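You operate a simulated robot arm through the tools that you are given. There is no shell and no other tool.

The job below is to be done with a simulated robot arm. You get a single attempt, and the scene is never put back.

Task
Change the water in the teal bowl, filling it to about its line.
Fine: old water in the sink, fresh from the water jug; bowl and jug go back where they stood; spill nothing. Set down upright: water jug.

It is judged by the outcome, as a careful person would: the job done as asked, and still so three seconds after it is handed in. It fails if anything else is knocked over, pushed out of place, dropped, spilled or broken.

Robot
A 7-joint arm with a four-finger gripper, fixed in place. Base frame: the origin is at the foot of the arm, x ahead of it, y to its left, z up. Units: mm, degrees, N and s.
Its first joint turns from -69.0 to 172.0 degrees. Payload 3.67 kg.
The TCP is the grasp point between the finger pads, 28 mm short of the fingertips. In the tool frame z runs along the fingers and y along their closing line. Largest opening 112 mm; the body of the gripper starts 73 mm behind the TCP.
Orientation is that of the tool frame in the base frame, as [roll, pitch, yaw] about the fixed x, y, z axes, in that order (R = Rz(yaw) Ry(pitch) Rx(roll)). With the fingers straight down and closing along the base's y, the tool's x points along the base's -x, its y along +y and its z along -z.

Tools
- The arm moves only by the tool arm_command. Its argument "moves" is a list of rows, each a list of 7 numbers: the turn, a rotation vector about the tool's x, y, z in degrees, then the shift along the tool's x, y, z in cm, then the finger opening in cm, from 0 to 11.2. In form: [[rx, ry, rz, tx, ty, tz, hand], ...]. A call has 1 to 20 rows; each row is the pose to reach, as a shift and turn from the pose commanded when the call began, along the tool's axes at that moment. Rows are played at 5 a second. More than 50 mm and 8.6 degrees between two rows, or a gripper value outside its range, and nothing of the call is played. Where a pose cannot be reached the arm comes as near as it can. A force on the tool above 40 N (or 10 N above the force at the start of the call, whichever is more), or a blocked arm, ends the call early, and 0.2 s more pass. The fingers move at their own pace and stop on an object; they squeeze with about 20 N. The grip force told is the motor's: it shows also when the fingers shut on nothing. Time passes only in rows, and 0.2 s behind the last, so rows that repeat a pose let the fingers close. It gives the time, the measured TCP pose, the force on the tool (base axes), the opening and the grip force at its end, in the units of the frame above (readings bear some noise), with the torque about the TCP (base axes, N m) and any sound that the robot's microphone picked up.
- Cameras (640 x 400 px; columns grow to the right, rows downward): "scene" is fixed at [50.5, 649.8, 1667.5]; the picture's right is [-0.78, -0.63, 0.00], its down [-0.25, 0.31, -0.92] and it looks along [0.58, -0.71, -0.40] (base axes); focal length 312 px, centre (320, 200). "wrist" rides on the gripper at [60, -18, -104] in the tool frame; the picture's right is [0.29, 0.96, 0.00], its down [-0.80, 0.24, -0.55] and it looks along [-0.53, 0.16, 0.83] (tool axes); focal length 234 px, centre (320, 200). There is no depth. A picture from a camera that has moved, and an enlarged one, comes with that camera's place and axes in the base frame and with its lens.
- snapshot(camera): a new picture of that camera. It takes no simulated time.
- lift_body(by): slides the trunk up (or, below 0, down) by that many mm; the arm rides with it, the base frame stays. It gives what a move gives, with no picture.
- close_up(camera, box): a new picture of the part [left, top, right, bottom] of that camera's present view, enlarged. It takes no simulated time.
- sign_off(): hands the job in; it is judged then, once.

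Places have to be worked out from the pictures, the camera data and where the tool is seen. Open the gripper and draw the arm clear of the work before you hand the job in, unless the task says otherwise.

The tools are called after "Request:" as a command line: name --pt "numbers of a row" for each row, then --argument value for the rest, lists and objects as JSON in quotes. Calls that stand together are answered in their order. arm_command: Moves the arm, as the interface text tells. Its arguments: {"type":"object","properties":{"moves":{"type":"array","items":{"type":"array","items":{"type":"number"}}}},"required":["moves"]} The other tools are called the same way: lift_body (by) slides the trunk up or down; snapshot (camera) takes a picture; close_up (camera, box) takes an enlarged picture of a part of a camera's view; sign_off () hands the job in.

At the start:

```text
clock: 0.0
tool_pos: [570.4, -462.8, 1308.0]
tool_rot: [180.0, 0.1, 179.9]
contact_force: [0.7, -0.4, 0.6]
moment: [0.02, 0.02, 0.0]
grip_width: 111.9
finger_force: 0.1
trunk travel left (down, up): [-625.0, 215.0]
```

scene: 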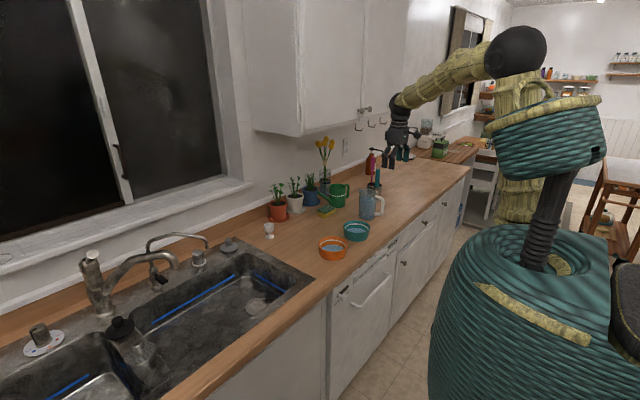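
wrist: 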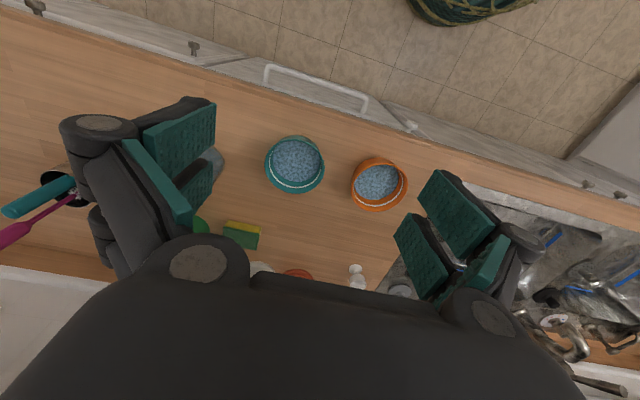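

I start by looking closer at the counter: the bowls, the jug and the sink.

Request:
close_up --camera "scene" --box '[260, 130, 420, 280]'

Request:
close_up --camera "scene" --box '[0, 220, 320, 400]'

Request:
close_up --camera "wrist" --box '[180, 100, 440, 290]'

```text
2.67 times, centred on (340, 205) of scene
camera zoom: at [50.5, 649.8, 1667.5], right [-0.78, -0.63, 0.0], down [-0.25, 0.31, -0.92], along [0.58, -0.71, -0.4], focal length 832 px, centre (267, 187)
```

zoom: 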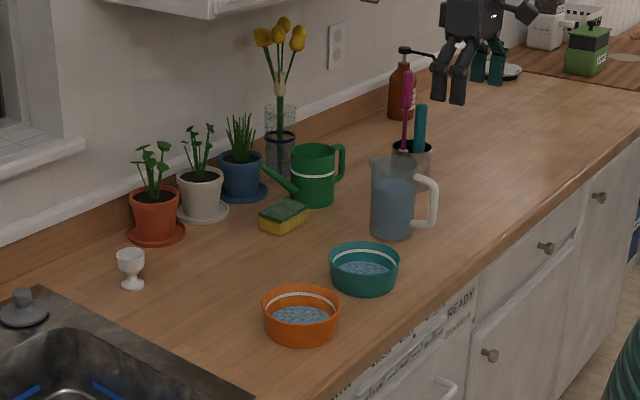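

```text
2.00 times, centred on (160, 310) of scene
camera zoom: at [50.5, 649.8, 1667.5], right [-0.78, -0.63, 0.0], down [-0.25, 0.31, -0.92], along [0.58, -0.71, -0.4], focal length 624 px, centre (640, -20)
```

zoom: 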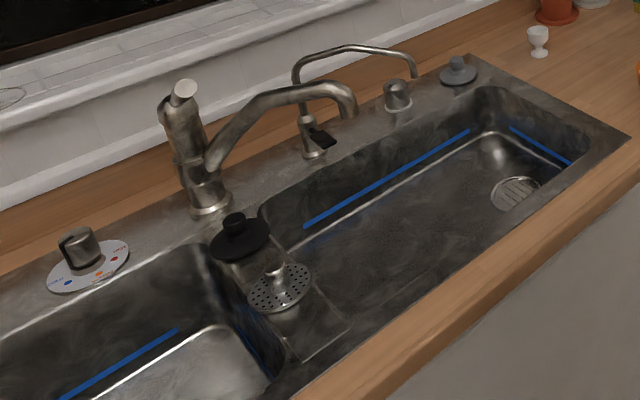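

```text
2.11 times, centred on (310, 195) of wrist
camera zoom: at [508.8, -480.6, 1411.3], right [-0.29, 0.96, 0.0], down [0.8, 0.24, 0.55], along [0.53, 0.16, -0.83], focal length 493 px, centre (341, 210)
```

zoom: 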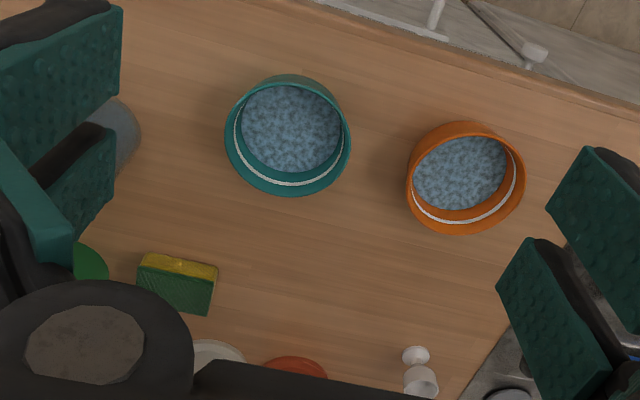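

The teal bowl looks to be at about (730, -470), rim at about z 960, and the jug further right at about (795, -665). I shift the hand toward -y at this safe height to see the jug and the bowl from above.

Request:
arm_command --pt "0 0 0 0 -4 0 11.2" --pt "0 0 0 0 -8 0 11.2" --pt "0 0 0 0 -12 0 11.2" --pt "0 0 0 0 -15 0 11.2" --pt "0 0 0 0 -15 0 11.2"

Request:
snapshot --camera "wrist"

Request:
snapshot --camera "scene"

```text
clock: 1.2
tool_pos: [568.1, -612.9, 1308.7]
tool_rot: [-179.9, 0.1, 179.9]
contact_force: [0.4, 0.5, -0.2]
moment: [-0.03, 0.01, -0.02]
grip_width: 112.1
finger_force: 0.1
trunk travel left (down, up): [-625.0, 215.0]
```

```text
taken
camera wrist: at [505.6, -630.4, 1411.9], right [-0.29, 0.96, 0.0], down [0.8, 0.24, 0.55], along [0.53, 0.16, -0.83], focal length 234 px, centre (320, 200)
```

wrist: 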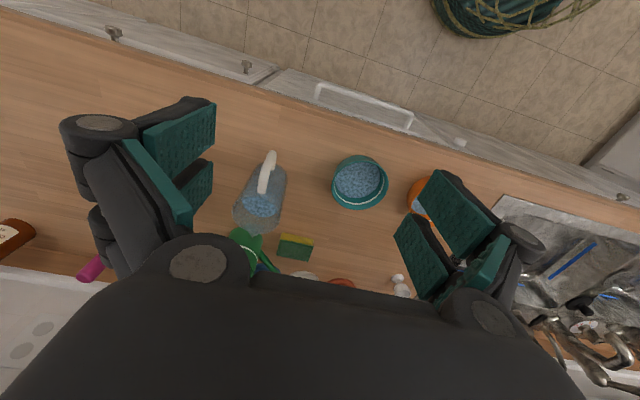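

```text
taken
```

scene: 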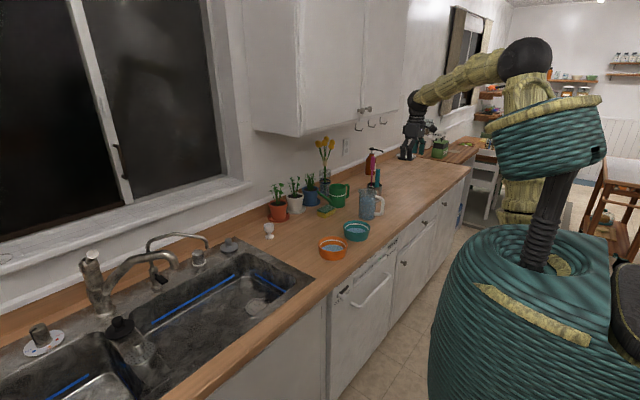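

Request:
close_up --camera "wrist" --box '[210, 120, 410, 245]'

Request:
close_up --camera "scene" --box '[320, 170, 400, 220]'

Request:
close_up --camera "scene" --box '[310, 210, 390, 260]'

```text
3.20 times, centred on (310, 182) of wrist
camera zoom: at [505.6, -630.4, 1411.9], right [-0.29, 0.96, 0.0], down [0.8, 0.24, 0.55], along [0.53, 0.16, -0.83], focal length 749 px, centre (352, 256)
```

zoom: 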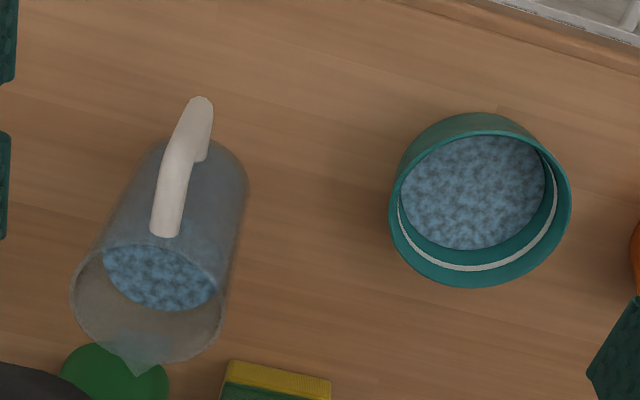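

```text
8.00 times, centred on (360, 195) of scene
camera zoom: at [50.5, 649.8, 1667.5], right [-0.78, -0.63, 0.0], down [-0.25, 0.31, -0.92], along [0.58, -0.71, -0.4], focal length 2494 px, centre (0, 240)
```

zoom: 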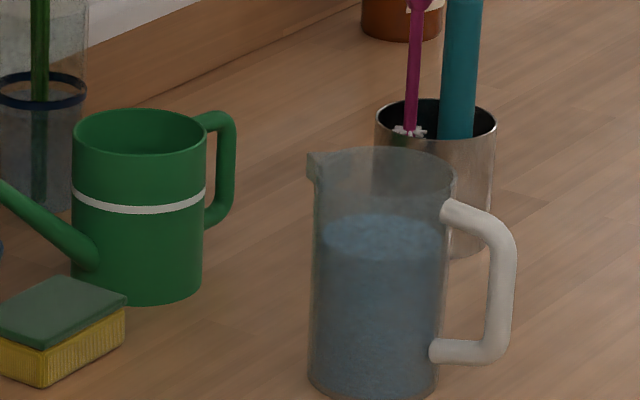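

```text
8.00 times, centred on (350, 235) of scene
camera zoom: at [50.5, 649.8, 1667.5], right [-0.78, -0.63, 0.0], down [-0.25, 0.31, -0.92], along [0.58, -0.71, -0.4], focal length 2494 px, centre (80, -80)
```

zoom: 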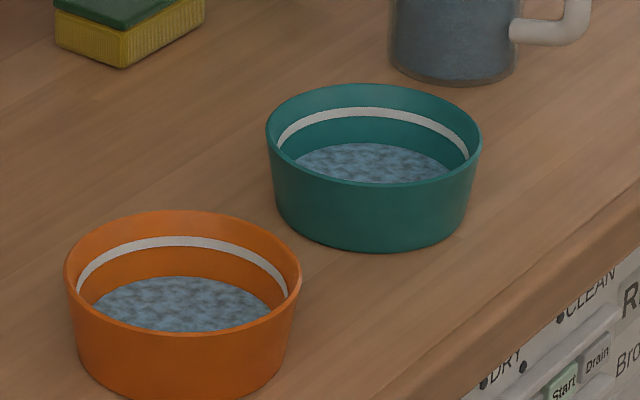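

The jug's spout points along +x and its handle points toward the robot, with the jug centre near (794, -668), rim z about 1064. I look closer at the arm itself to understand its links and reach.

Request:
close_up --camera "scene" --box '[380, 20, 640, 182]'

Request:
close_up --camera "scene" --box '[120, 220, 320, 345]'

```text
2.46 times, centred on (510, 101) of scene
camera zoom: at [50.5, 649.8, 1667.5], right [-0.78, -0.63, 0.0], down [-0.25, 0.31, -0.92], along [0.58, -0.71, -0.4], focal length 768 px, centre (-148, 444)
```

zoom: 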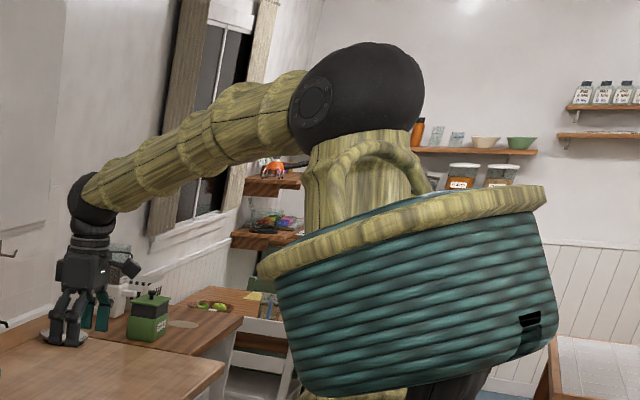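

```text
3.20 times, centred on (220, 282) of scene
camera zoom: at [50.5, 649.8, 1667.5], right [-0.78, -0.63, 0.0], down [-0.25, 0.31, -0.92], along [0.58, -0.71, -0.4], focal length 998 px, centre (640, -64)
```

zoom: 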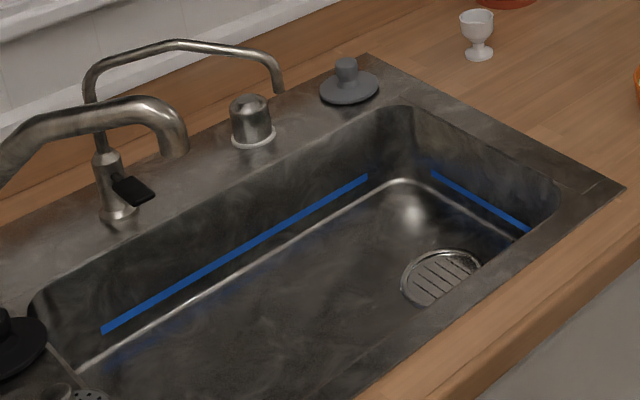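

The wrist joint sits about 225 mm above the TCP and the arm is elbow-up, so lowering the trunk keeps this posture. I go above the right-hand (-y) rim of the teal bowl, about (730, -531), before descending.

Request:
arm_command --pt "0 0 0 -4 2 0 11.2" --pt "0 0 0 -8 4 0 11.2" --pt "0 0 0 -12 6 0 11.2" --pt "0 0 0 -16.2 8.2 0 11.2" --pt "0 0 0 -16.2 8.2 0 11.2"

Request:
lift_body --by -190

Request:
snapshot --camera "wrist"

Request:
snapshot --camera "scene"

```text
clock: 2.4
tool_pos: [731.9, -529.6, 1307.9]
tool_rot: [179.8, 0.1, -180.0]
contact_force: [0.1, -0.7, -0.1]
moment: [0.01, 0.0, 0.01]
grip_width: 112.1
finger_force: 0.1
trunk travel left (down, up): [-625.0, 215.0]
```

```text
clock: 4.5
tool_pos: [731.0, -531.4, 1118.0]
tool_rot: [180.0, 0.0, 180.0]
contact_force: [-0.2, 0.4, 0.3]
moment: [0.0, -0.01, -0.05]
grip_width: 111.9
finger_force: 0.0
trunk travel left (down, up): [-435.0, 405.0]
```

```text
taken
camera wrist: at [671.3, -547.7, 1220.5], right [-0.29, 0.96, 0.0], down [0.8, 0.24, 0.55], along [0.53, 0.16, -0.83], focal length 234 px, centre (320, 200)
```

wrist: 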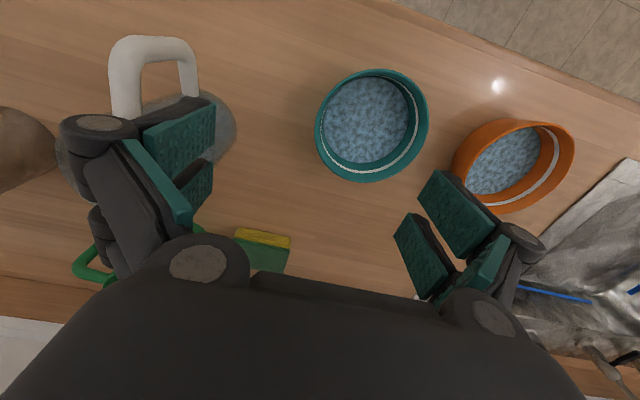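

```text
taken
```

scene: 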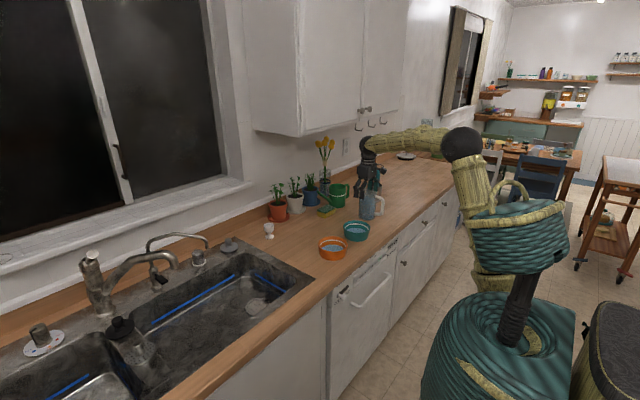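

Request:
close_up --camera "wrist" --box '[290, 50, 450, 150]'

Request:
close_up --camera "wrist" --box '[290, 110, 450, 210]'

```text
4.00 times, centred on (370, 100) of wrist
camera zoom: at [671.3, -547.7, 1220.5], right [-0.29, 0.96, 0.0], down [0.8, 0.24, 0.55], along [0.53, 0.16, -0.83], focal length 937 px, centre (120, 600)
```

zoom: 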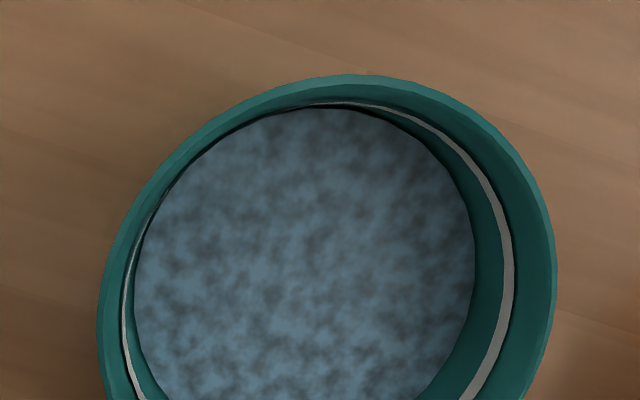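

```text
4.00 times, centred on (370, 160) of wrist
camera zoom: at [671.3, -547.7, 1220.5], right [-0.29, 0.96, 0.0], down [0.8, 0.24, 0.55], along [0.53, 0.16, -0.83], focal length 937 px, centre (120, 360)
```

zoom: 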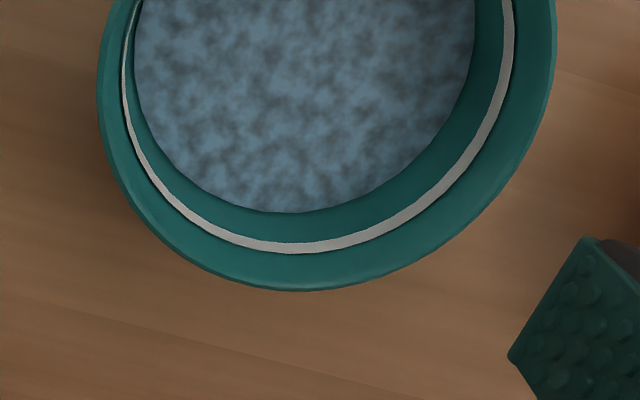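

Bowl centre works out to (733, -470) with its rim at z≈960, the line at z≈945 and the water at about z≈928; wall slopes ~15°. I tilt the tool 15° to match the wall, narrow the fingers to 50 mm and come down to just above the right-hand rim.

Request:
arm_command --pt "-4 0 0 -0.03 -0.4 3.0 5" --pt "-8 0 0 -0.06 -0.8 6.0 5" --pt "-12 0 0 -0.08 -1.1 9.0 5" --pt "-15 0 0 -0.1 -1.36 10.8 5" --pt "-15 0 0 -0.1 -1.36 10.8 5" --pt "-15 0 0 -0.1 -1.36 10.8 5"

Request:
snapshot --camera "wrist"

Request:
close_up --camera "scene" --box '[310, 150, 430, 255]'

```text
clock: 5.9
tool_pos: [732.8, -546.2, 1010.2]
tool_rot: [164.9, 0.0, 180.0]
contact_force: [0.3, -0.9, 0.6]
moment: [0.0, -0.03, 0.01]
grip_width: 49.9
finger_force: 0.0
trunk travel left (down, up): [-435.0, 405.0]
```

```text
taken
camera wrist: at [670.7, -590.3, 1105.9], right [-0.29, 0.92, 0.25], down [0.8, 0.09, 0.6], along [0.53, 0.37, -0.76], focal length 234 px, centre (320, 200)
```

wrist: 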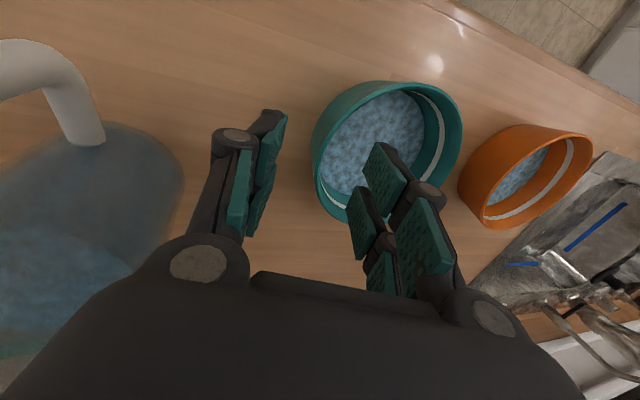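

```text
3.81 times, centred on (370, 202) of scene
camera zoom: at [50.5, 649.8, 1667.5], right [-0.78, -0.63, 0.0], down [-0.25, 0.31, -0.92], along [0.58, -0.71, -0.4], focal length 1188 px, centre (130, 190)
```

zoom: 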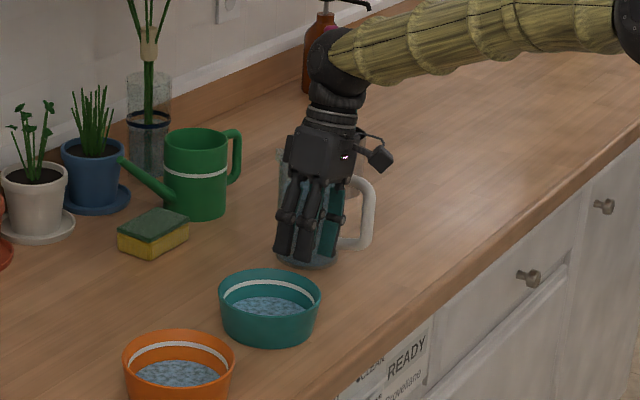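

Fingers straddle the rim line as intended (rim edge projects at the finger midpoint). I descend along the tool axis, stopping a little short to check.

Request:
arm_command --pt "0 0 0 0 0.02 1.2 5" --pt "0 0 0 0 0.05 2.4 5" --pt "0 0 0 0 0.08 3.4 5" --pt "0 0 0 0 0.1 4.2 5" --pt "0 0 0 0 0.1 4.2 5"

Request:
snapshot --camera "wrist"

Request:
close_up --camera "scene" --box '[310, 190, 390, 250]'

```text
clock: 7.1
tool_pos: [731.6, -532.9, 969.5]
tool_rot: [165.0, 0.1, 180.0]
contact_force: [0.4, 0.0, -1.3]
moment: [-0.03, -0.03, 0.0]
grip_width: 50.0
finger_force: 0.1
trunk travel left (down, up): [-435.0, 405.0]
```

```text
taken
camera wrist: at [671.5, -577.8, 1064.2], right [-0.29, 0.92, 0.25], down [0.8, 0.09, 0.6], along [0.53, 0.37, -0.76], focal length 234 px, centre (320, 200)
```

wrist: 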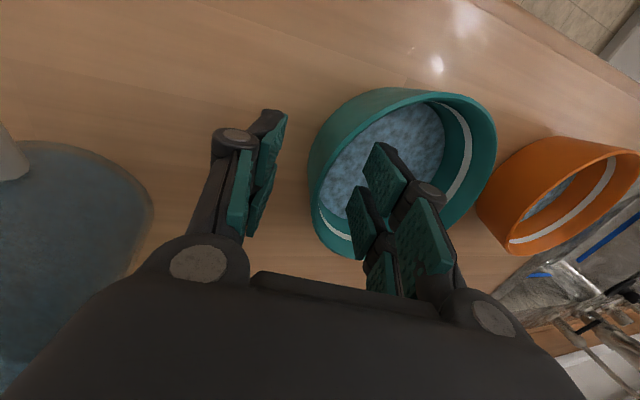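

```text
6.67 times, centred on (350, 220) of scene
camera zoom: at [50.5, 649.8, 1667.5], right [-0.78, -0.63, 0.0], down [-0.25, 0.31, -0.92], along [0.58, -0.71, -0.4], focal length 2079 px, centre (120, 67)
```

zoom: 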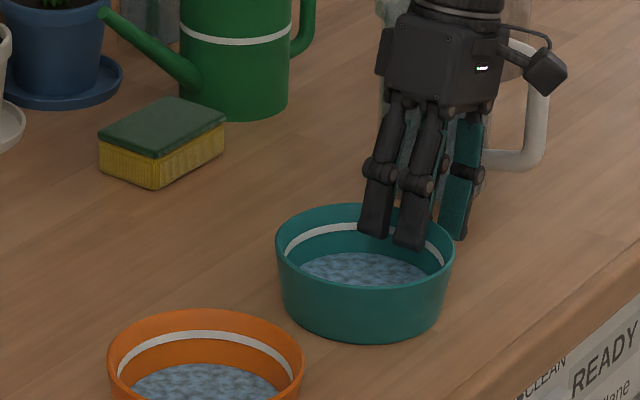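

Fingers are on either side of the wall with no contact. I go down the last 15 mm and then close gently.

Request:
arm_command --pt "0 0 0 0 -0.02 0.5 5" --pt "0 0 0 0 -0.05 1.0 5" --pt "0 0 0 0 -0.08 1.5 5" --pt "0 0 0 0 -0.08 1.5 5"

Request:
snapshot --camera "wrist"

Request:
close_up --camera "scene" --box '[310, 190, 390, 250]'

```text
clock: 8.1
tool_pos: [733.6, -530.4, 953.8]
tool_rot: [164.9, 0.0, -180.0]
contact_force: [0.2, 0.4, -0.1]
moment: [-0.01, 0.0, 0.0]
grip_width: 49.8
finger_force: 0.1
trunk travel left (down, up): [-435.0, 405.0]
```

```text
taken
camera wrist: at [672.4, -573.6, 1049.4], right [-0.29, 0.92, 0.25], down [0.8, 0.09, 0.6], along [0.53, 0.37, -0.76], focal length 234 px, centre (320, 200)
```

wrist: 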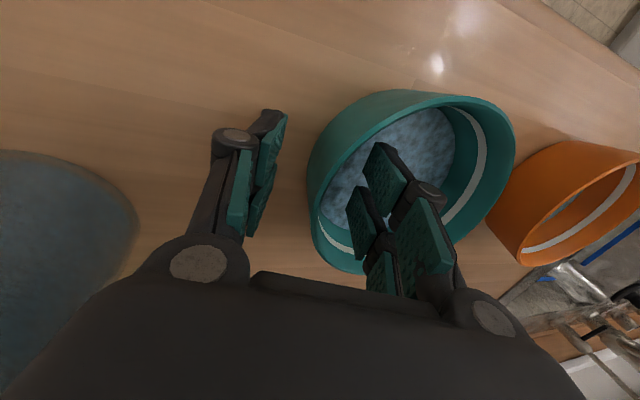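

```text
6.67 times, centred on (350, 220) of scene
camera zoom: at [50.5, 649.8, 1667.5], right [-0.78, -0.63, 0.0], down [-0.25, 0.31, -0.92], along [0.58, -0.71, -0.4], focal length 2079 px, centre (120, 67)
```

zoom: 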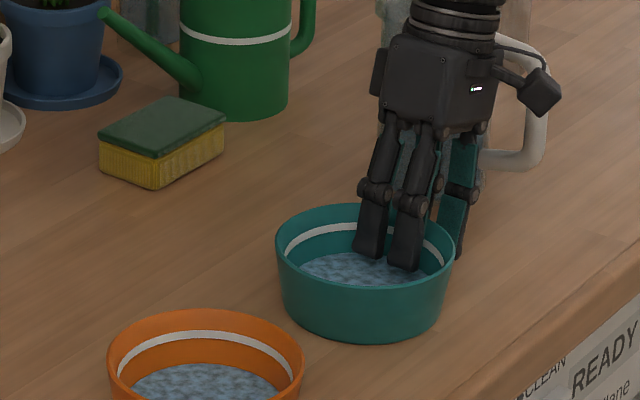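

Wall is centred between the fingers, no contact forces. I close step by step onto the wall.

Request:
arm_command --pt "0 0 0 0 0 0 3.5" --pt "0 0 0 0 0 0 2.2" --pt "0 0 0 0 0 0 1.4" --pt "0 0 0 0 0 0 0.8" --pt "0 0 0 0 0 0 0.3" --pt "0 0 0 0 0 0 0" --pt "0 0 0 0 0 0 0" --pt "0 0 0 0 0 0 0"

Request:
snapshot --camera "wrist"

Request:
close_up --camera "scene" --box '[310, 190, 390, 250]'

```text
clock: 9.9
tool_pos: [733.5, -530.0, 954.8]
tool_rot: [165.0, 0.0, 180.0]
contact_force: [-0.8, 0.0, -0.6]
moment: [-0.11, 0.05, 0.02]
grip_width: 11.6
finger_force: 19.9
trunk travel left (down, up): [-435.0, 405.0]
```

```text
taken
camera wrist: at [672.5, -573.8, 1049.2], right [-0.29, 0.92, 0.25], down [0.8, 0.09, 0.6], along [0.53, 0.37, -0.76], focal length 234 px, centre (320, 200)
```

wrist: 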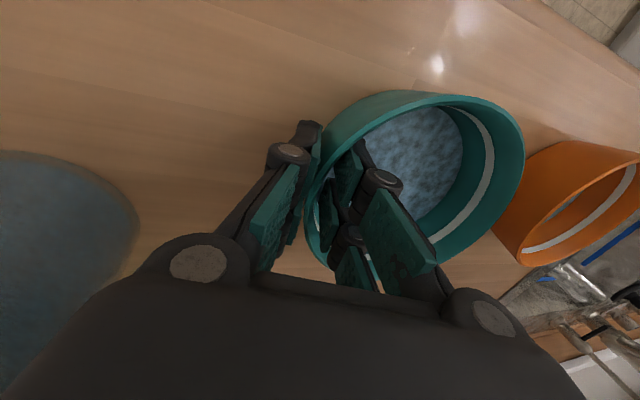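

```text
6.67 times, centred on (350, 220) of scene
camera zoom: at [50.5, 649.8, 1667.5], right [-0.78, -0.63, 0.0], down [-0.25, 0.31, -0.92], along [0.58, -0.71, -0.4], focal length 2079 px, centre (120, 67)
```

zoom: 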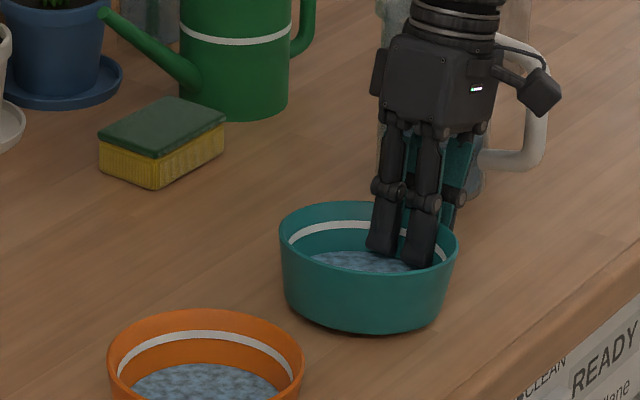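

Gripped (11.6 mm, 20 N), the bowl is tilted only a few degrees in the grip. I lift slightly and check it holds.

Request:
lift_body --by 30

Request:
close_up --camera "scene" --box '[310, 190, 390, 250]'

Request:
snapshot --camera "wrist"

```text
clock: 10.6
tool_pos: [732.8, -529.0, 984.1]
tool_rot: [164.9, 0.0, 179.9]
contact_force: [0.3, -0.4, 0.6]
moment: [0.04, 0.0, 0.0]
grip_width: 0.0
finger_force: 20.1
trunk travel left (down, up): [-465.0, 375.0]
```

```text
6.67 times, centred on (350, 220) of scene
camera zoom: at [50.5, 649.8, 1667.5], right [-0.78, -0.63, 0.0], down [-0.25, 0.31, -0.92], along [0.58, -0.71, -0.4], focal length 2079 px, centre (120, 67)
```

zoom: 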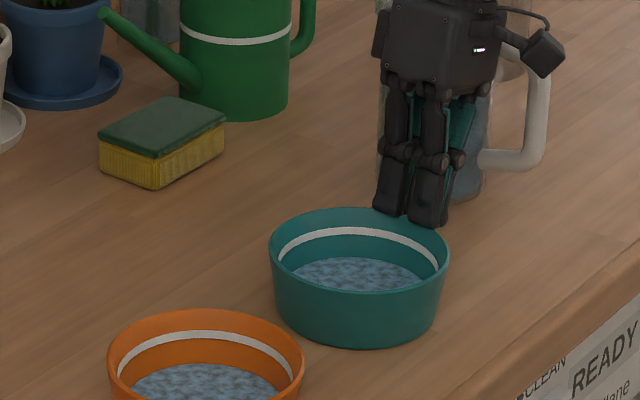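

```text
taken
camera wrist: at [672.7, -574.0, 1079.2], right [-0.29, 0.92, 0.25], down [0.8, 0.09, 0.6], along [0.53, 0.37, -0.76], focal length 234 px, centre (320, 200)
```

wrist: 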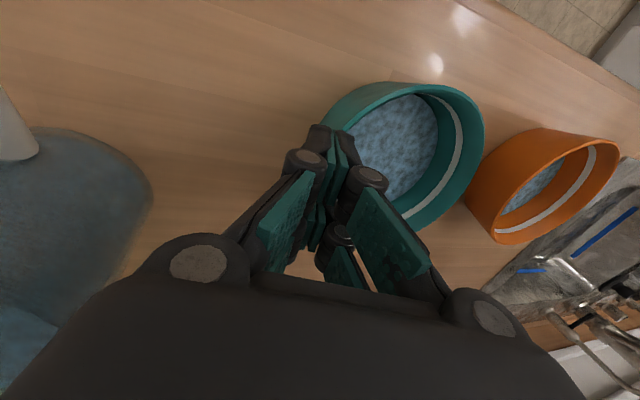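

The bowl slipped off the pads during the lift and is sitting back on the counter, with no spill visible. I look closely at the closed fingers, the bowl's place and its wall angle before trying again.

Request:
close_up --camera "wrist" --box '[230, 90, 430, 290]'

Request:
close_up --camera "scene" --box '[335, 205, 385, 240]'

Request:
close_up --camera "scene" --box '[340, 180, 390, 215]'

```text
2.00 times, centred on (330, 190) of wrist
camera zoom: at [672.7, -574.0, 1079.2], right [-0.29, 0.92, 0.25], down [0.8, 0.09, 0.6], along [0.53, 0.37, -0.76], focal length 468 px, centre (300, 220)
```

zoom: 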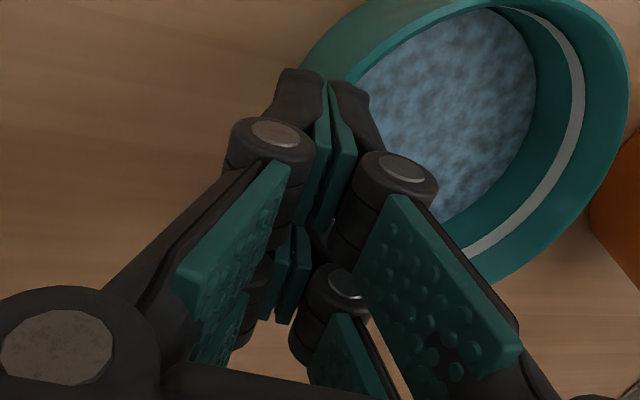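

```text
11.43 times, centred on (360, 222) of scene
camera zoom: at [50.5, 649.8, 1667.5], right [-0.78, -0.63, 0.0], down [-0.25, 0.31, -0.92], along [0.58, -0.71, -0.4], focal length 3564 px, centre (-137, -57)
```

zoom: 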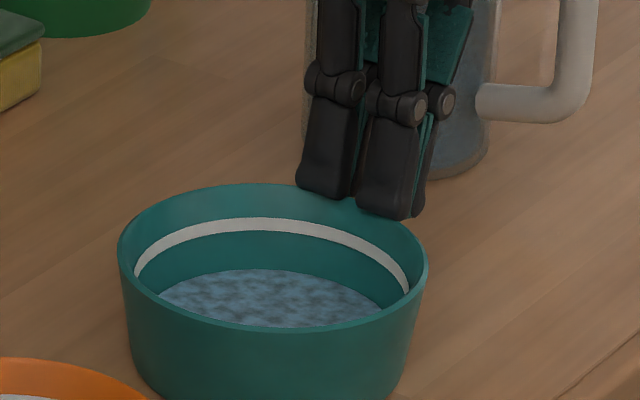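

```text
11.43 times, centred on (365, 198) of scene
camera zoom: at [50.5, 649.8, 1667.5], right [-0.78, -0.63, 0.0], down [-0.25, 0.31, -0.92], along [0.58, -0.71, -0.4], focal length 3564 px, centre (-194, 229)
```

zoom: 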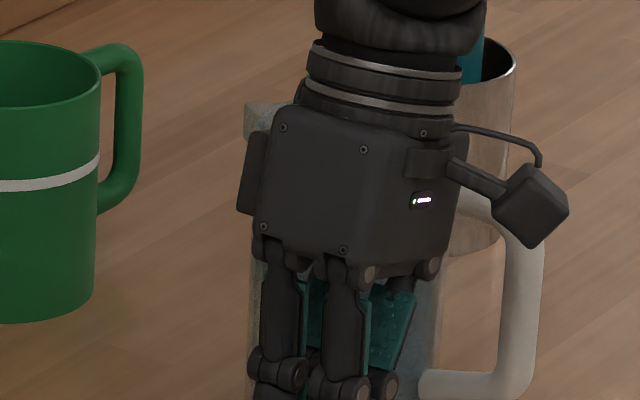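

Each finger has two prongs, so they ride on the curved wall; the bowl has shifted only about 7 mm in +y. I back off upward and reopen to line up again.

Request:
arm_command --pt "0 0 0 0 0 -1.0 0" --pt "0 0 0 0 0 -2.0 0" --pt "0 0 0 0 0 -3.0 0" --pt "0 0 0 0 0 -3.5 3" --pt "0 0 0 0 0 -3.5 5" --pt "0 0 0 0 0 -3.5 5"

Request:
snapshot --camera "wrist"

Request:
close_up --camera "scene" --box '[330, 200, 390, 245]'

```text
clock: 12.0
tool_pos: [733.8, -536.8, 1018.2]
tool_rot: [165.0, 0.0, 180.0]
contact_force: [-0.9, -0.6, 0.2]
moment: [-0.01, 0.01, 0.0]
grip_width: 49.9
finger_force: 0.1
trunk travel left (down, up): [-465.0, 375.0]
```

```text
taken
camera wrist: at [673.1, -582.0, 1113.6], right [-0.29, 0.92, 0.25], down [0.8, 0.09, 0.6], along [0.53, 0.37, -0.76], focal length 234 px, centre (320, 200)
```

wrist: 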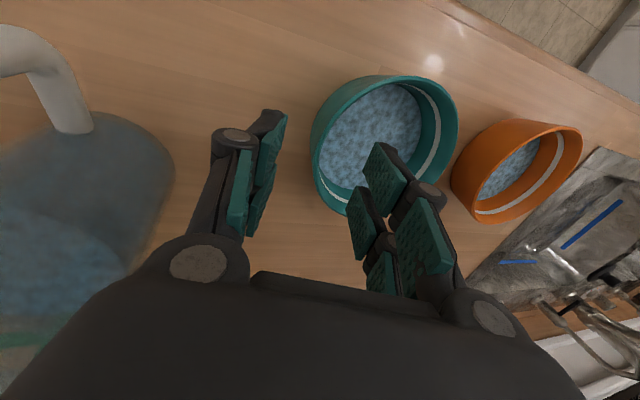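

```text
8.89 times, centred on (360, 222) of scene
camera zoom: at [50.5, 649.8, 1667.5], right [-0.78, -0.63, 0.0], down [-0.25, 0.31, -0.92], along [0.58, -0.71, -0.4], focal length 2772 px, centre (-36, 0)
```

zoom: 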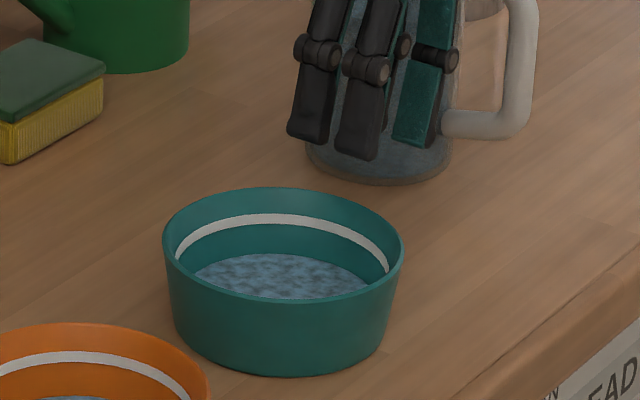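

Request:
close_up --camera "wrist" --box '[290, 60, 470, 225]'

```text
2.42 times, centred on (380, 142) of wrist
camera zoom: at [673.1, -582.0, 1113.6], right [-0.29, 0.92, 0.25], down [0.8, 0.09, 0.6], along [0.53, 0.37, -0.76], focal length 568 px, centre (174, 339)
```

zoom: 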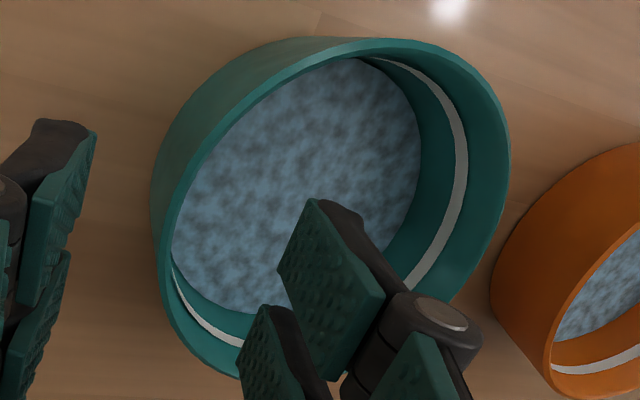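

Bowl centre is now about (734.5, -463) and its wall slope is nearer 12°, with room to go deeper. I retilt to 12° and descend along the wall, deeper than before.

Request:
arm_command --pt "1.6 0 0 -0.03 -0.05 0.9 5" --pt "3.2 0 0 -0.07 -0.11 1.84 5" --pt "3.2 0 0 -0.07 -0.11 1.84 5" --pt "3.2 0 0 -0.07 -0.11 1.84 5"

Request:
arm_command --pt "0 0 0 0 0 1.2 5" --pt "0 0 0 0 0 2.4 5" --pt "0 0 0 0 0 3.4 5" --pt "0 0 0 0 0 4.2 5" --pt "0 0 0 0 0 4.6 5" --pt "0 0 0 0 0 4.6 5"

Request:
snapshot --camera "wrist"

Request:
close_up --camera "scene" --box '[330, 200, 390, 245]'

```text
clock: 13.0
tool_pos: [732.7, -535.0, 1001.6]
tool_rot: [168.3, 0.1, 179.9]
contact_force: [-0.1, 0.5, 0.1]
moment: [0.01, 0.0, 0.0]
grip_width: 50.1
finger_force: 0.1
trunk travel left (down, up): [-465.0, 375.0]
```

```text
clock: 14.4
tool_pos: [733.6, -524.2, 955.7]
tool_rot: [168.2, 0.0, -180.0]
contact_force: [-0.4, -1.2, 0.3]
moment: [0.01, 0.0, 0.01]
grip_width: 49.8
finger_force: 0.1
trunk travel left (down, up): [-465.0, 375.0]
```

```text
taken
camera wrist: at [673.3, -563.2, 1052.0], right [-0.29, 0.94, 0.2], down [0.8, 0.12, 0.59], along [0.53, 0.33, -0.78], focal length 234 px, centre (320, 200)
```

wrist: 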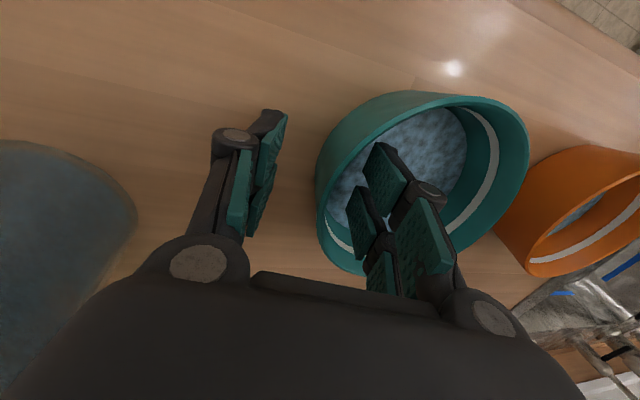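

```text
8.89 times, centred on (360, 222) of scene
camera zoom: at [50.5, 649.8, 1667.5], right [-0.78, -0.63, 0.0], down [-0.25, 0.31, -0.92], along [0.58, -0.71, -0.4], focal length 2772 px, centre (-36, 0)
```

zoom: 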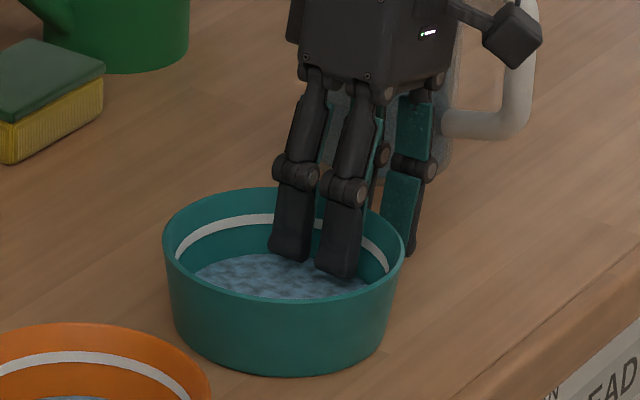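

Still clear. I go down another 8 mm in small steps, watching for contact with the bowl floor.

Request:
arm_command --pt "0 0 0 0 0.03 0.3 5" --pt "0 0 0 0 0.06 0.6 5" --pt "0 0 0 0 0.06 0.8 5" --pt "0 0 0 0 0.06 0.8 5"

Request:
arm_command --pt "0 0 0 0 0 0 3.5" --pt "0 0 0 0 0 0 2.2" --pt "0 0 0 0 0 0 1.4" --pt "0 0 0 0 0 0 0.8" --pt "0 0 0 0 0 0 0.3" --pt "0 0 0 0 0 0 0" --pt "0 0 0 0 0 0 0" --pt "0 0 0 0 0 0 0"

Request:
close_up --camera "scene" --box '[330, 200, 390, 245]'

Request:
snapshot --camera "wrist"

```text
clock: 15.4
tool_pos: [734.8, -523.0, 948.2]
tool_rot: [168.2, 0.0, -180.0]
contact_force: [0.3, -0.4, 0.8]
moment: [0.02, -0.02, -0.03]
grip_width: 49.9
finger_force: 0.1
trunk travel left (down, up): [-465.0, 375.0]
```

```text
clock: 17.2
tool_pos: [734.8, -522.4, 947.4]
tool_rot: [168.2, 0.0, 180.0]
contact_force: [0.3, 0.5, 0.9]
moment: [-0.07, 0.01, -0.03]
grip_width: 10.9
finger_force: 19.7
trunk travel left (down, up): [-465.0, 375.0]
```

```text
8.89 times, centred on (360, 222) of scene
camera zoom: at [50.5, 649.8, 1667.5], right [-0.78, -0.63, 0.0], down [-0.25, 0.31, -0.92], along [0.58, -0.71, -0.4], focal length 2772 px, centre (-36, 0)
```

zoom: 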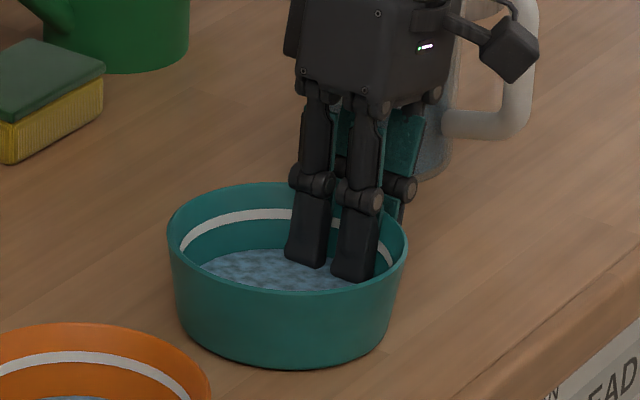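

```text
taken
camera wrist: at [673.3, -561.4, 1044.4], right [-0.29, 0.94, 0.2], down [0.8, 0.12, 0.59], along [0.53, 0.33, -0.78], focal length 234 px, centre (320, 200)
```

wrist: 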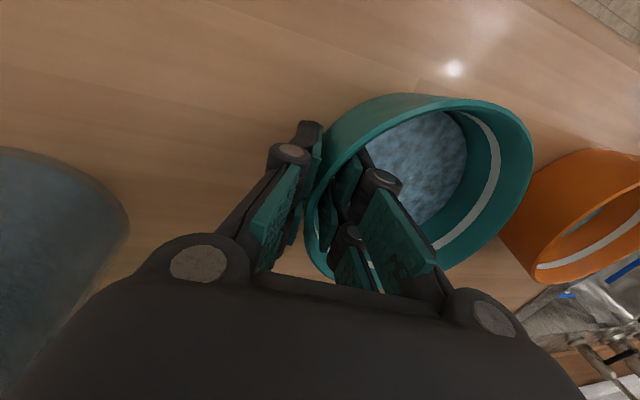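

The grip now measures 10.9 mm with the pads well down the wall and the bowl level. I lift very slowly by 8 mm and read the load.

Request:
arm_command --pt "0 0 0 0 0.02 -0.1 0" --pt "0 0 0 0 0.04 -0.2 0" --pt "0 0 0 0 0.08 -0.39 0" --pt "0 0 0 0 0.12 -0.59 0" --pt "0 0 0 0 0.16 -0.78 0" --pt "0 0 0 0 0.16 -0.78 0"

Request:
close_up --camera "scene" --box '[330, 200, 390, 245]'

Request:
snapshot --camera "wrist"

```text
clock: 18.6
tool_pos: [735.1, -523.4, 956.6]
tool_rot: [168.2, 0.0, -179.9]
contact_force: [-1.1, 0.2, -1.3]
moment: [-0.08, 0.0, 0.01]
grip_width: 10.8
finger_force: 20.1
trunk travel left (down, up): [-465.0, 375.0]
```

```text
8.89 times, centred on (360, 222) of scene
camera zoom: at [50.5, 649.8, 1667.5], right [-0.78, -0.63, 0.0], down [-0.25, 0.31, -0.92], along [0.58, -0.71, -0.4], focal length 2772 px, centre (-36, 0)
```

zoom: 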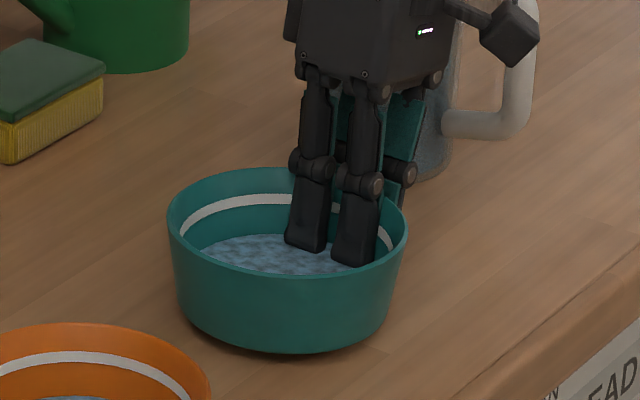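

```text
taken
camera wrist: at [674.3, -562.2, 1053.1], right [-0.29, 0.94, 0.2], down [0.8, 0.12, 0.59], along [0.53, 0.33, -0.78], focal length 234 px, centre (320, 200)
```

wrist: 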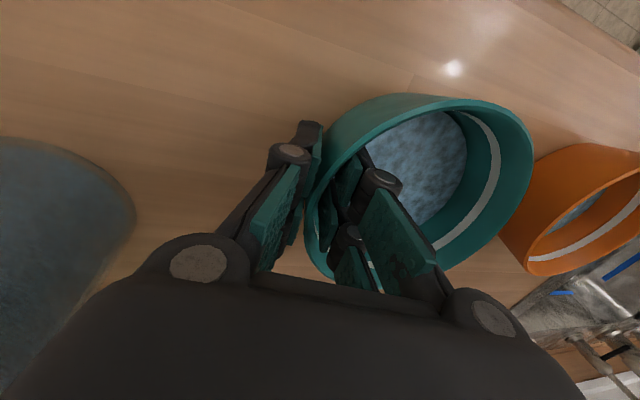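

The bowl is off the counter and holding steady (about 0.08 N·m, i.e. light). I keep raising it smoothly by 90 mm.

Request:
arm_command --pt "0 0 0 0 0.04 -0.2 0" --pt "0 0 0 0 0.12 -0.59 0" --pt "0 0 0 0 0.25 -1.17 0" --pt "0 0 0 0 0.41 -1.96 0" --pt "0 0 0 0 0.57 -2.74 0" --pt "0 0 0 0 0.78 -3.72 0" --pt "0 0 0 0 0.98 -4.7 0" --pt "0 0 0 0 1.19 -5.68 0" --pt "0 0 0 0 1.39 -6.66 0" --pt "0 0 0 0 1.6 -7.64 0" --pt "0 0 0 0 1.74 -8.32 0" --pt "0 0 0 0 1.82 -8.71 0" --pt "0 0 0 0 1.84 -8.81 0" --pt "0 0 0 0 1.84 -8.81 0"

Request:
close_up --camera "scene" --box '[310, 170, 400, 245]'

Request:
snapshot --camera "wrist"

```text
clock: 21.6
tool_pos: [735.7, -524.4, 1044.8]
tool_rot: [168.2, 0.0, 179.9]
contact_force: [-0.3, -0.4, -1.6]
moment: [-0.09, 0.04, 0.0]
grip_width: 10.8
finger_force: 19.6
trunk travel left (down, up): [-465.0, 375.0]
```

```text
5.33 times, centred on (355, 208) of scene
camera zoom: at [50.5, 649.8, 1667.5], right [-0.78, -0.63, 0.0], down [-0.25, 0.31, -0.92], along [0.58, -0.71, -0.4], focal length 1663 px, centre (133, 160)
```

zoom: 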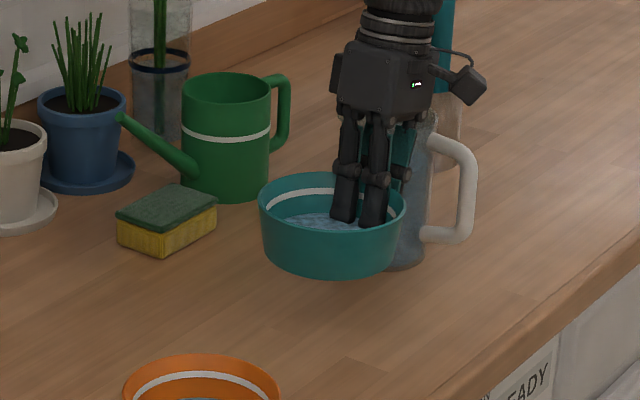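

```text
taken
camera wrist: at [674.3, -561.9, 1142.5], right [-0.29, 0.94, 0.2], down [0.8, 0.12, 0.59], along [0.53, 0.33, -0.78], focal length 234 px, centre (320, 200)
```

wrist: 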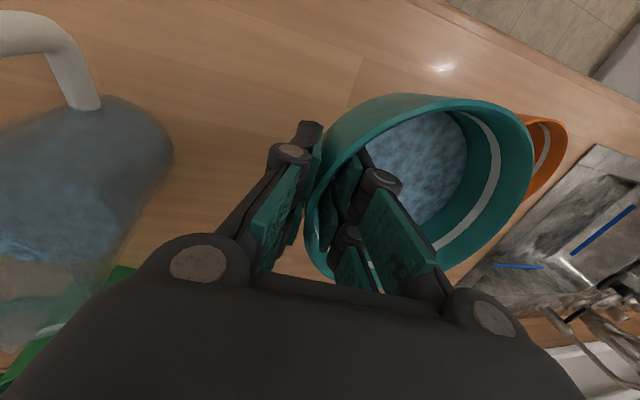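

The bowl is level and firm. Basin interior works out to roughly x 720–1025, y -35–430; I carry the bowl smoothly over to TCP (860, 2), keeping it level and high.

Request:
arm_command --pt "0 0 0 -0.092 0.384 0.069 0" --pt "0 0 0 -0.276 1.151 0.206 0" --pt "0 0 0 -0.597 2.494 0.447 0" --pt "0 0 0 -1.056 4.412 0.791 0" --pt "0 0 0 -1.653 6.906 1.238 0" --pt "0 0 0 -2.388 9.976 1.789 0" --pt "0 0 0 -3.214 13.43 2.408 0" --pt "0 0 0 -4.087 17.07 3.062 0" --pt "0 0 0 -4.959 20.72 3.715 0" --pt "0 0 0 -5.832 24.36 4.369 0" --pt "0 0 0 -6.704 28.01 5.022 0" --pt "0 0 0 -7.577 31.65 5.676 0" --pt "0 0 0 -8.449 35.3 6.33 0" --pt "0 0 0 -9.322 38.94 6.983 0" --pt "0 0 0 -10.1 42.2 7.568 0" --pt "0 0 0 -10.79 45.08 8.084 0" --pt "0 0 0 -11.39 47.57 8.531 0" --pt "0 0 0 -11.85 49.49 8.875 0" --pt "0 0 0 -12.21 51.02 9.15 0" --pt "0 0 0 -12.4 51.79 9.288 0"

Request:
snapshot --camera "scene"

Request:
snapshot --camera "wrist"

```text
clock: 25.8
tool_pos: [858.1, 3.9, 1063.2]
tool_rot: [168.2, 0.0, -180.0]
contact_force: [0.6, 0.5, -0.9]
moment: [-0.09, -0.01, 0.0]
grip_width: 10.9
finger_force: 19.7
trunk travel left (down, up): [-465.0, 375.0]
```

```text
taken
```

scene: 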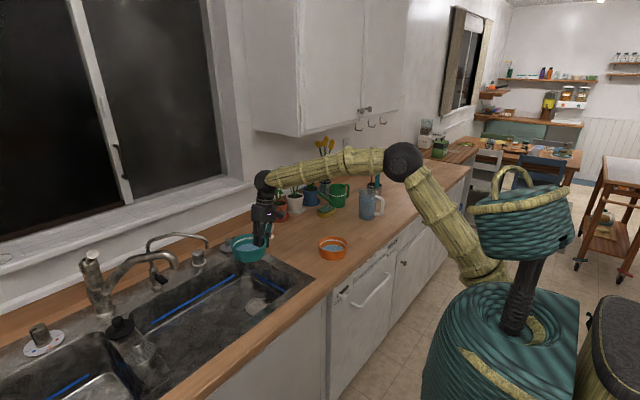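

```text
taken
camera wrist: at [797.7, -34.4, 1159.8], right [-0.29, 0.94, 0.2], down [0.8, 0.12, 0.59], along [0.53, 0.33, -0.78], focal length 234 px, centre (320, 200)
```

wrist: 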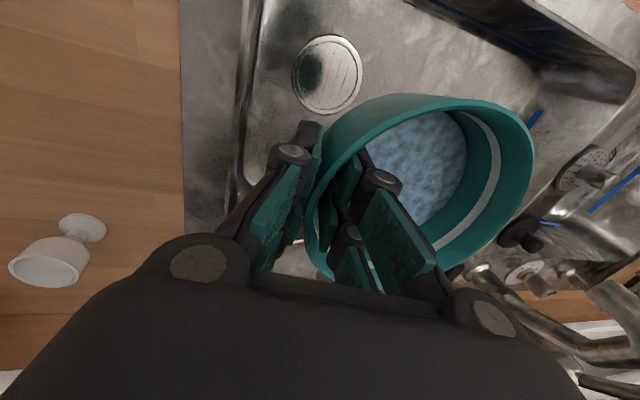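

The wrist view puts the drain near (830, 62) and the basin floor near z 800; the bowl hangs right over it. I move 32 mm further in and start tilting the bowl about the y axis toward the robot side.

Request:
arm_command --pt "0 0 0 -0.6 0 0 0" --pt "0 0 0 -1.6 0 0 0" --pt "0 0 0 -2.6 0 0 0" --pt "0 0 0 -3.2 0 0 0" --pt "0 -2.94 -0.61 -3.2 0 0 0" --pt "0 -5.87 -1.23 -3.2 0 0 0" --pt "0 -9.79 -2.05 -3.2 0 0 0" --pt "0 -13.7 -2.86 -3.2 0 0 0" --pt "0 -17.62 -3.68 -3.2 0 0 0" --pt "0 -21.54 -4.5 -3.2 0 0 0" --pt "0 -24.47 -5.11 -3.2 0 0 0" --pt "0 -24.47 -5.11 -3.2 0 0 0"

Request:
snapshot --camera "scene"

Request:
snapshot --camera "wrist"

```text
clock: 28.4
tool_pos: [891.1, 2.9, 1060.3]
tool_rot: [168.3, 25.0, -180.0]
contact_force: [-0.1, -0.6, -1.2]
moment: [-0.09, 0.07, -0.01]
grip_width: 10.7
finger_force: 20.5
trunk travel left (down, up): [-465.0, 375.0]
```

```text
taken
```

scene: 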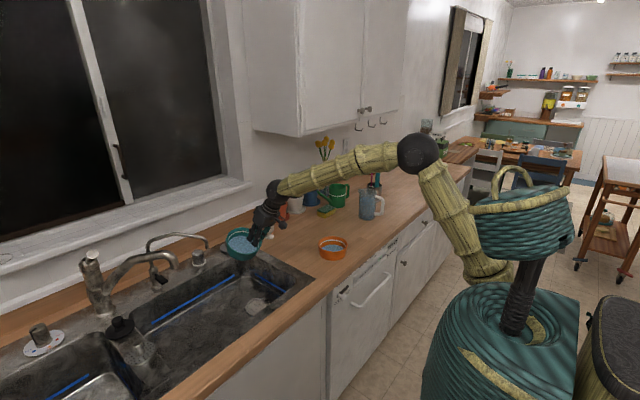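

```text
taken
camera wrist: at [793.9, -35.6, 1123.2], right [-0.34, 0.94, 0.06], down [0.47, 0.12, 0.87], along [0.81, 0.33, -0.48], focal length 234 px, centre (320, 200)
```

wrist: 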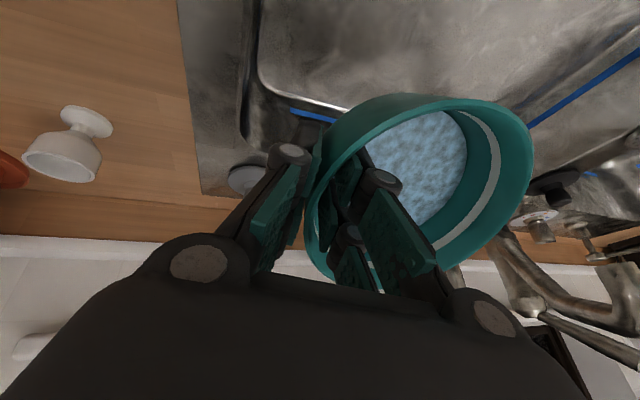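

Tilt works and the grip holds. I continue tilting in 4° steps to about 75° more.

Request:
arm_command --pt "0 -3.92 -0.82 0 0 0 0" --pt "0 -7.83 -1.64 0 0 0 0" --pt "0 -11.75 -2.45 0 0 0 0" --pt "0 -15.66 -3.27 0 0 0 0" --pt "0 -19.58 -4.09 0 0 0 0" --pt "0 -23.49 -4.91 0 0 0 0" --pt "0 -27.41 -5.73 0 0 0 0" --pt "0 -31.32 -6.54 0 0 0 0" --pt "0 -35.24 -7.36 0 0 0 0" --pt "0 -39.16 -8.18 0 0 0 0" --pt "0 -43.07 -9.0 0 0 0 0" --pt "0 -43.07 -9.0 0 0 0 0"

Request:
snapshot --camera "scene"

Request:
snapshot --camera "wrist"

```text
clock: 31.0
tool_pos: [889.9, 3.5, 1060.7]
tool_rot: [168.2, 69.0, 180.0]
contact_force: [0.5, 0.4, -1.4]
moment: [-0.12, 0.01, -0.01]
grip_width: 11.0
finger_force: 20.4
trunk travel left (down, up): [-465.0, 375.0]
```

```text
taken
```

scene: 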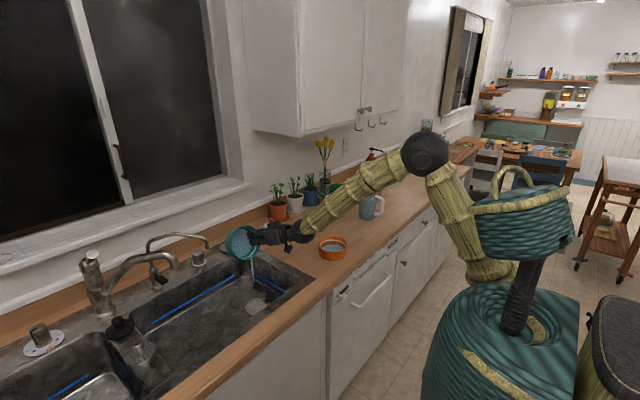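

```text
taken
camera wrist: at [776.0, -35.6, 1039.3], right [-0.29, 0.94, -0.2], down [-0.27, 0.12, 0.96], along [0.92, 0.33, 0.22], focal length 234 px, centre (320, 200)
```

wrist: 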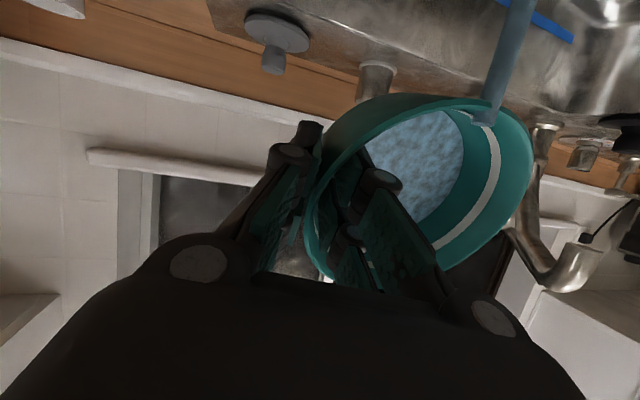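

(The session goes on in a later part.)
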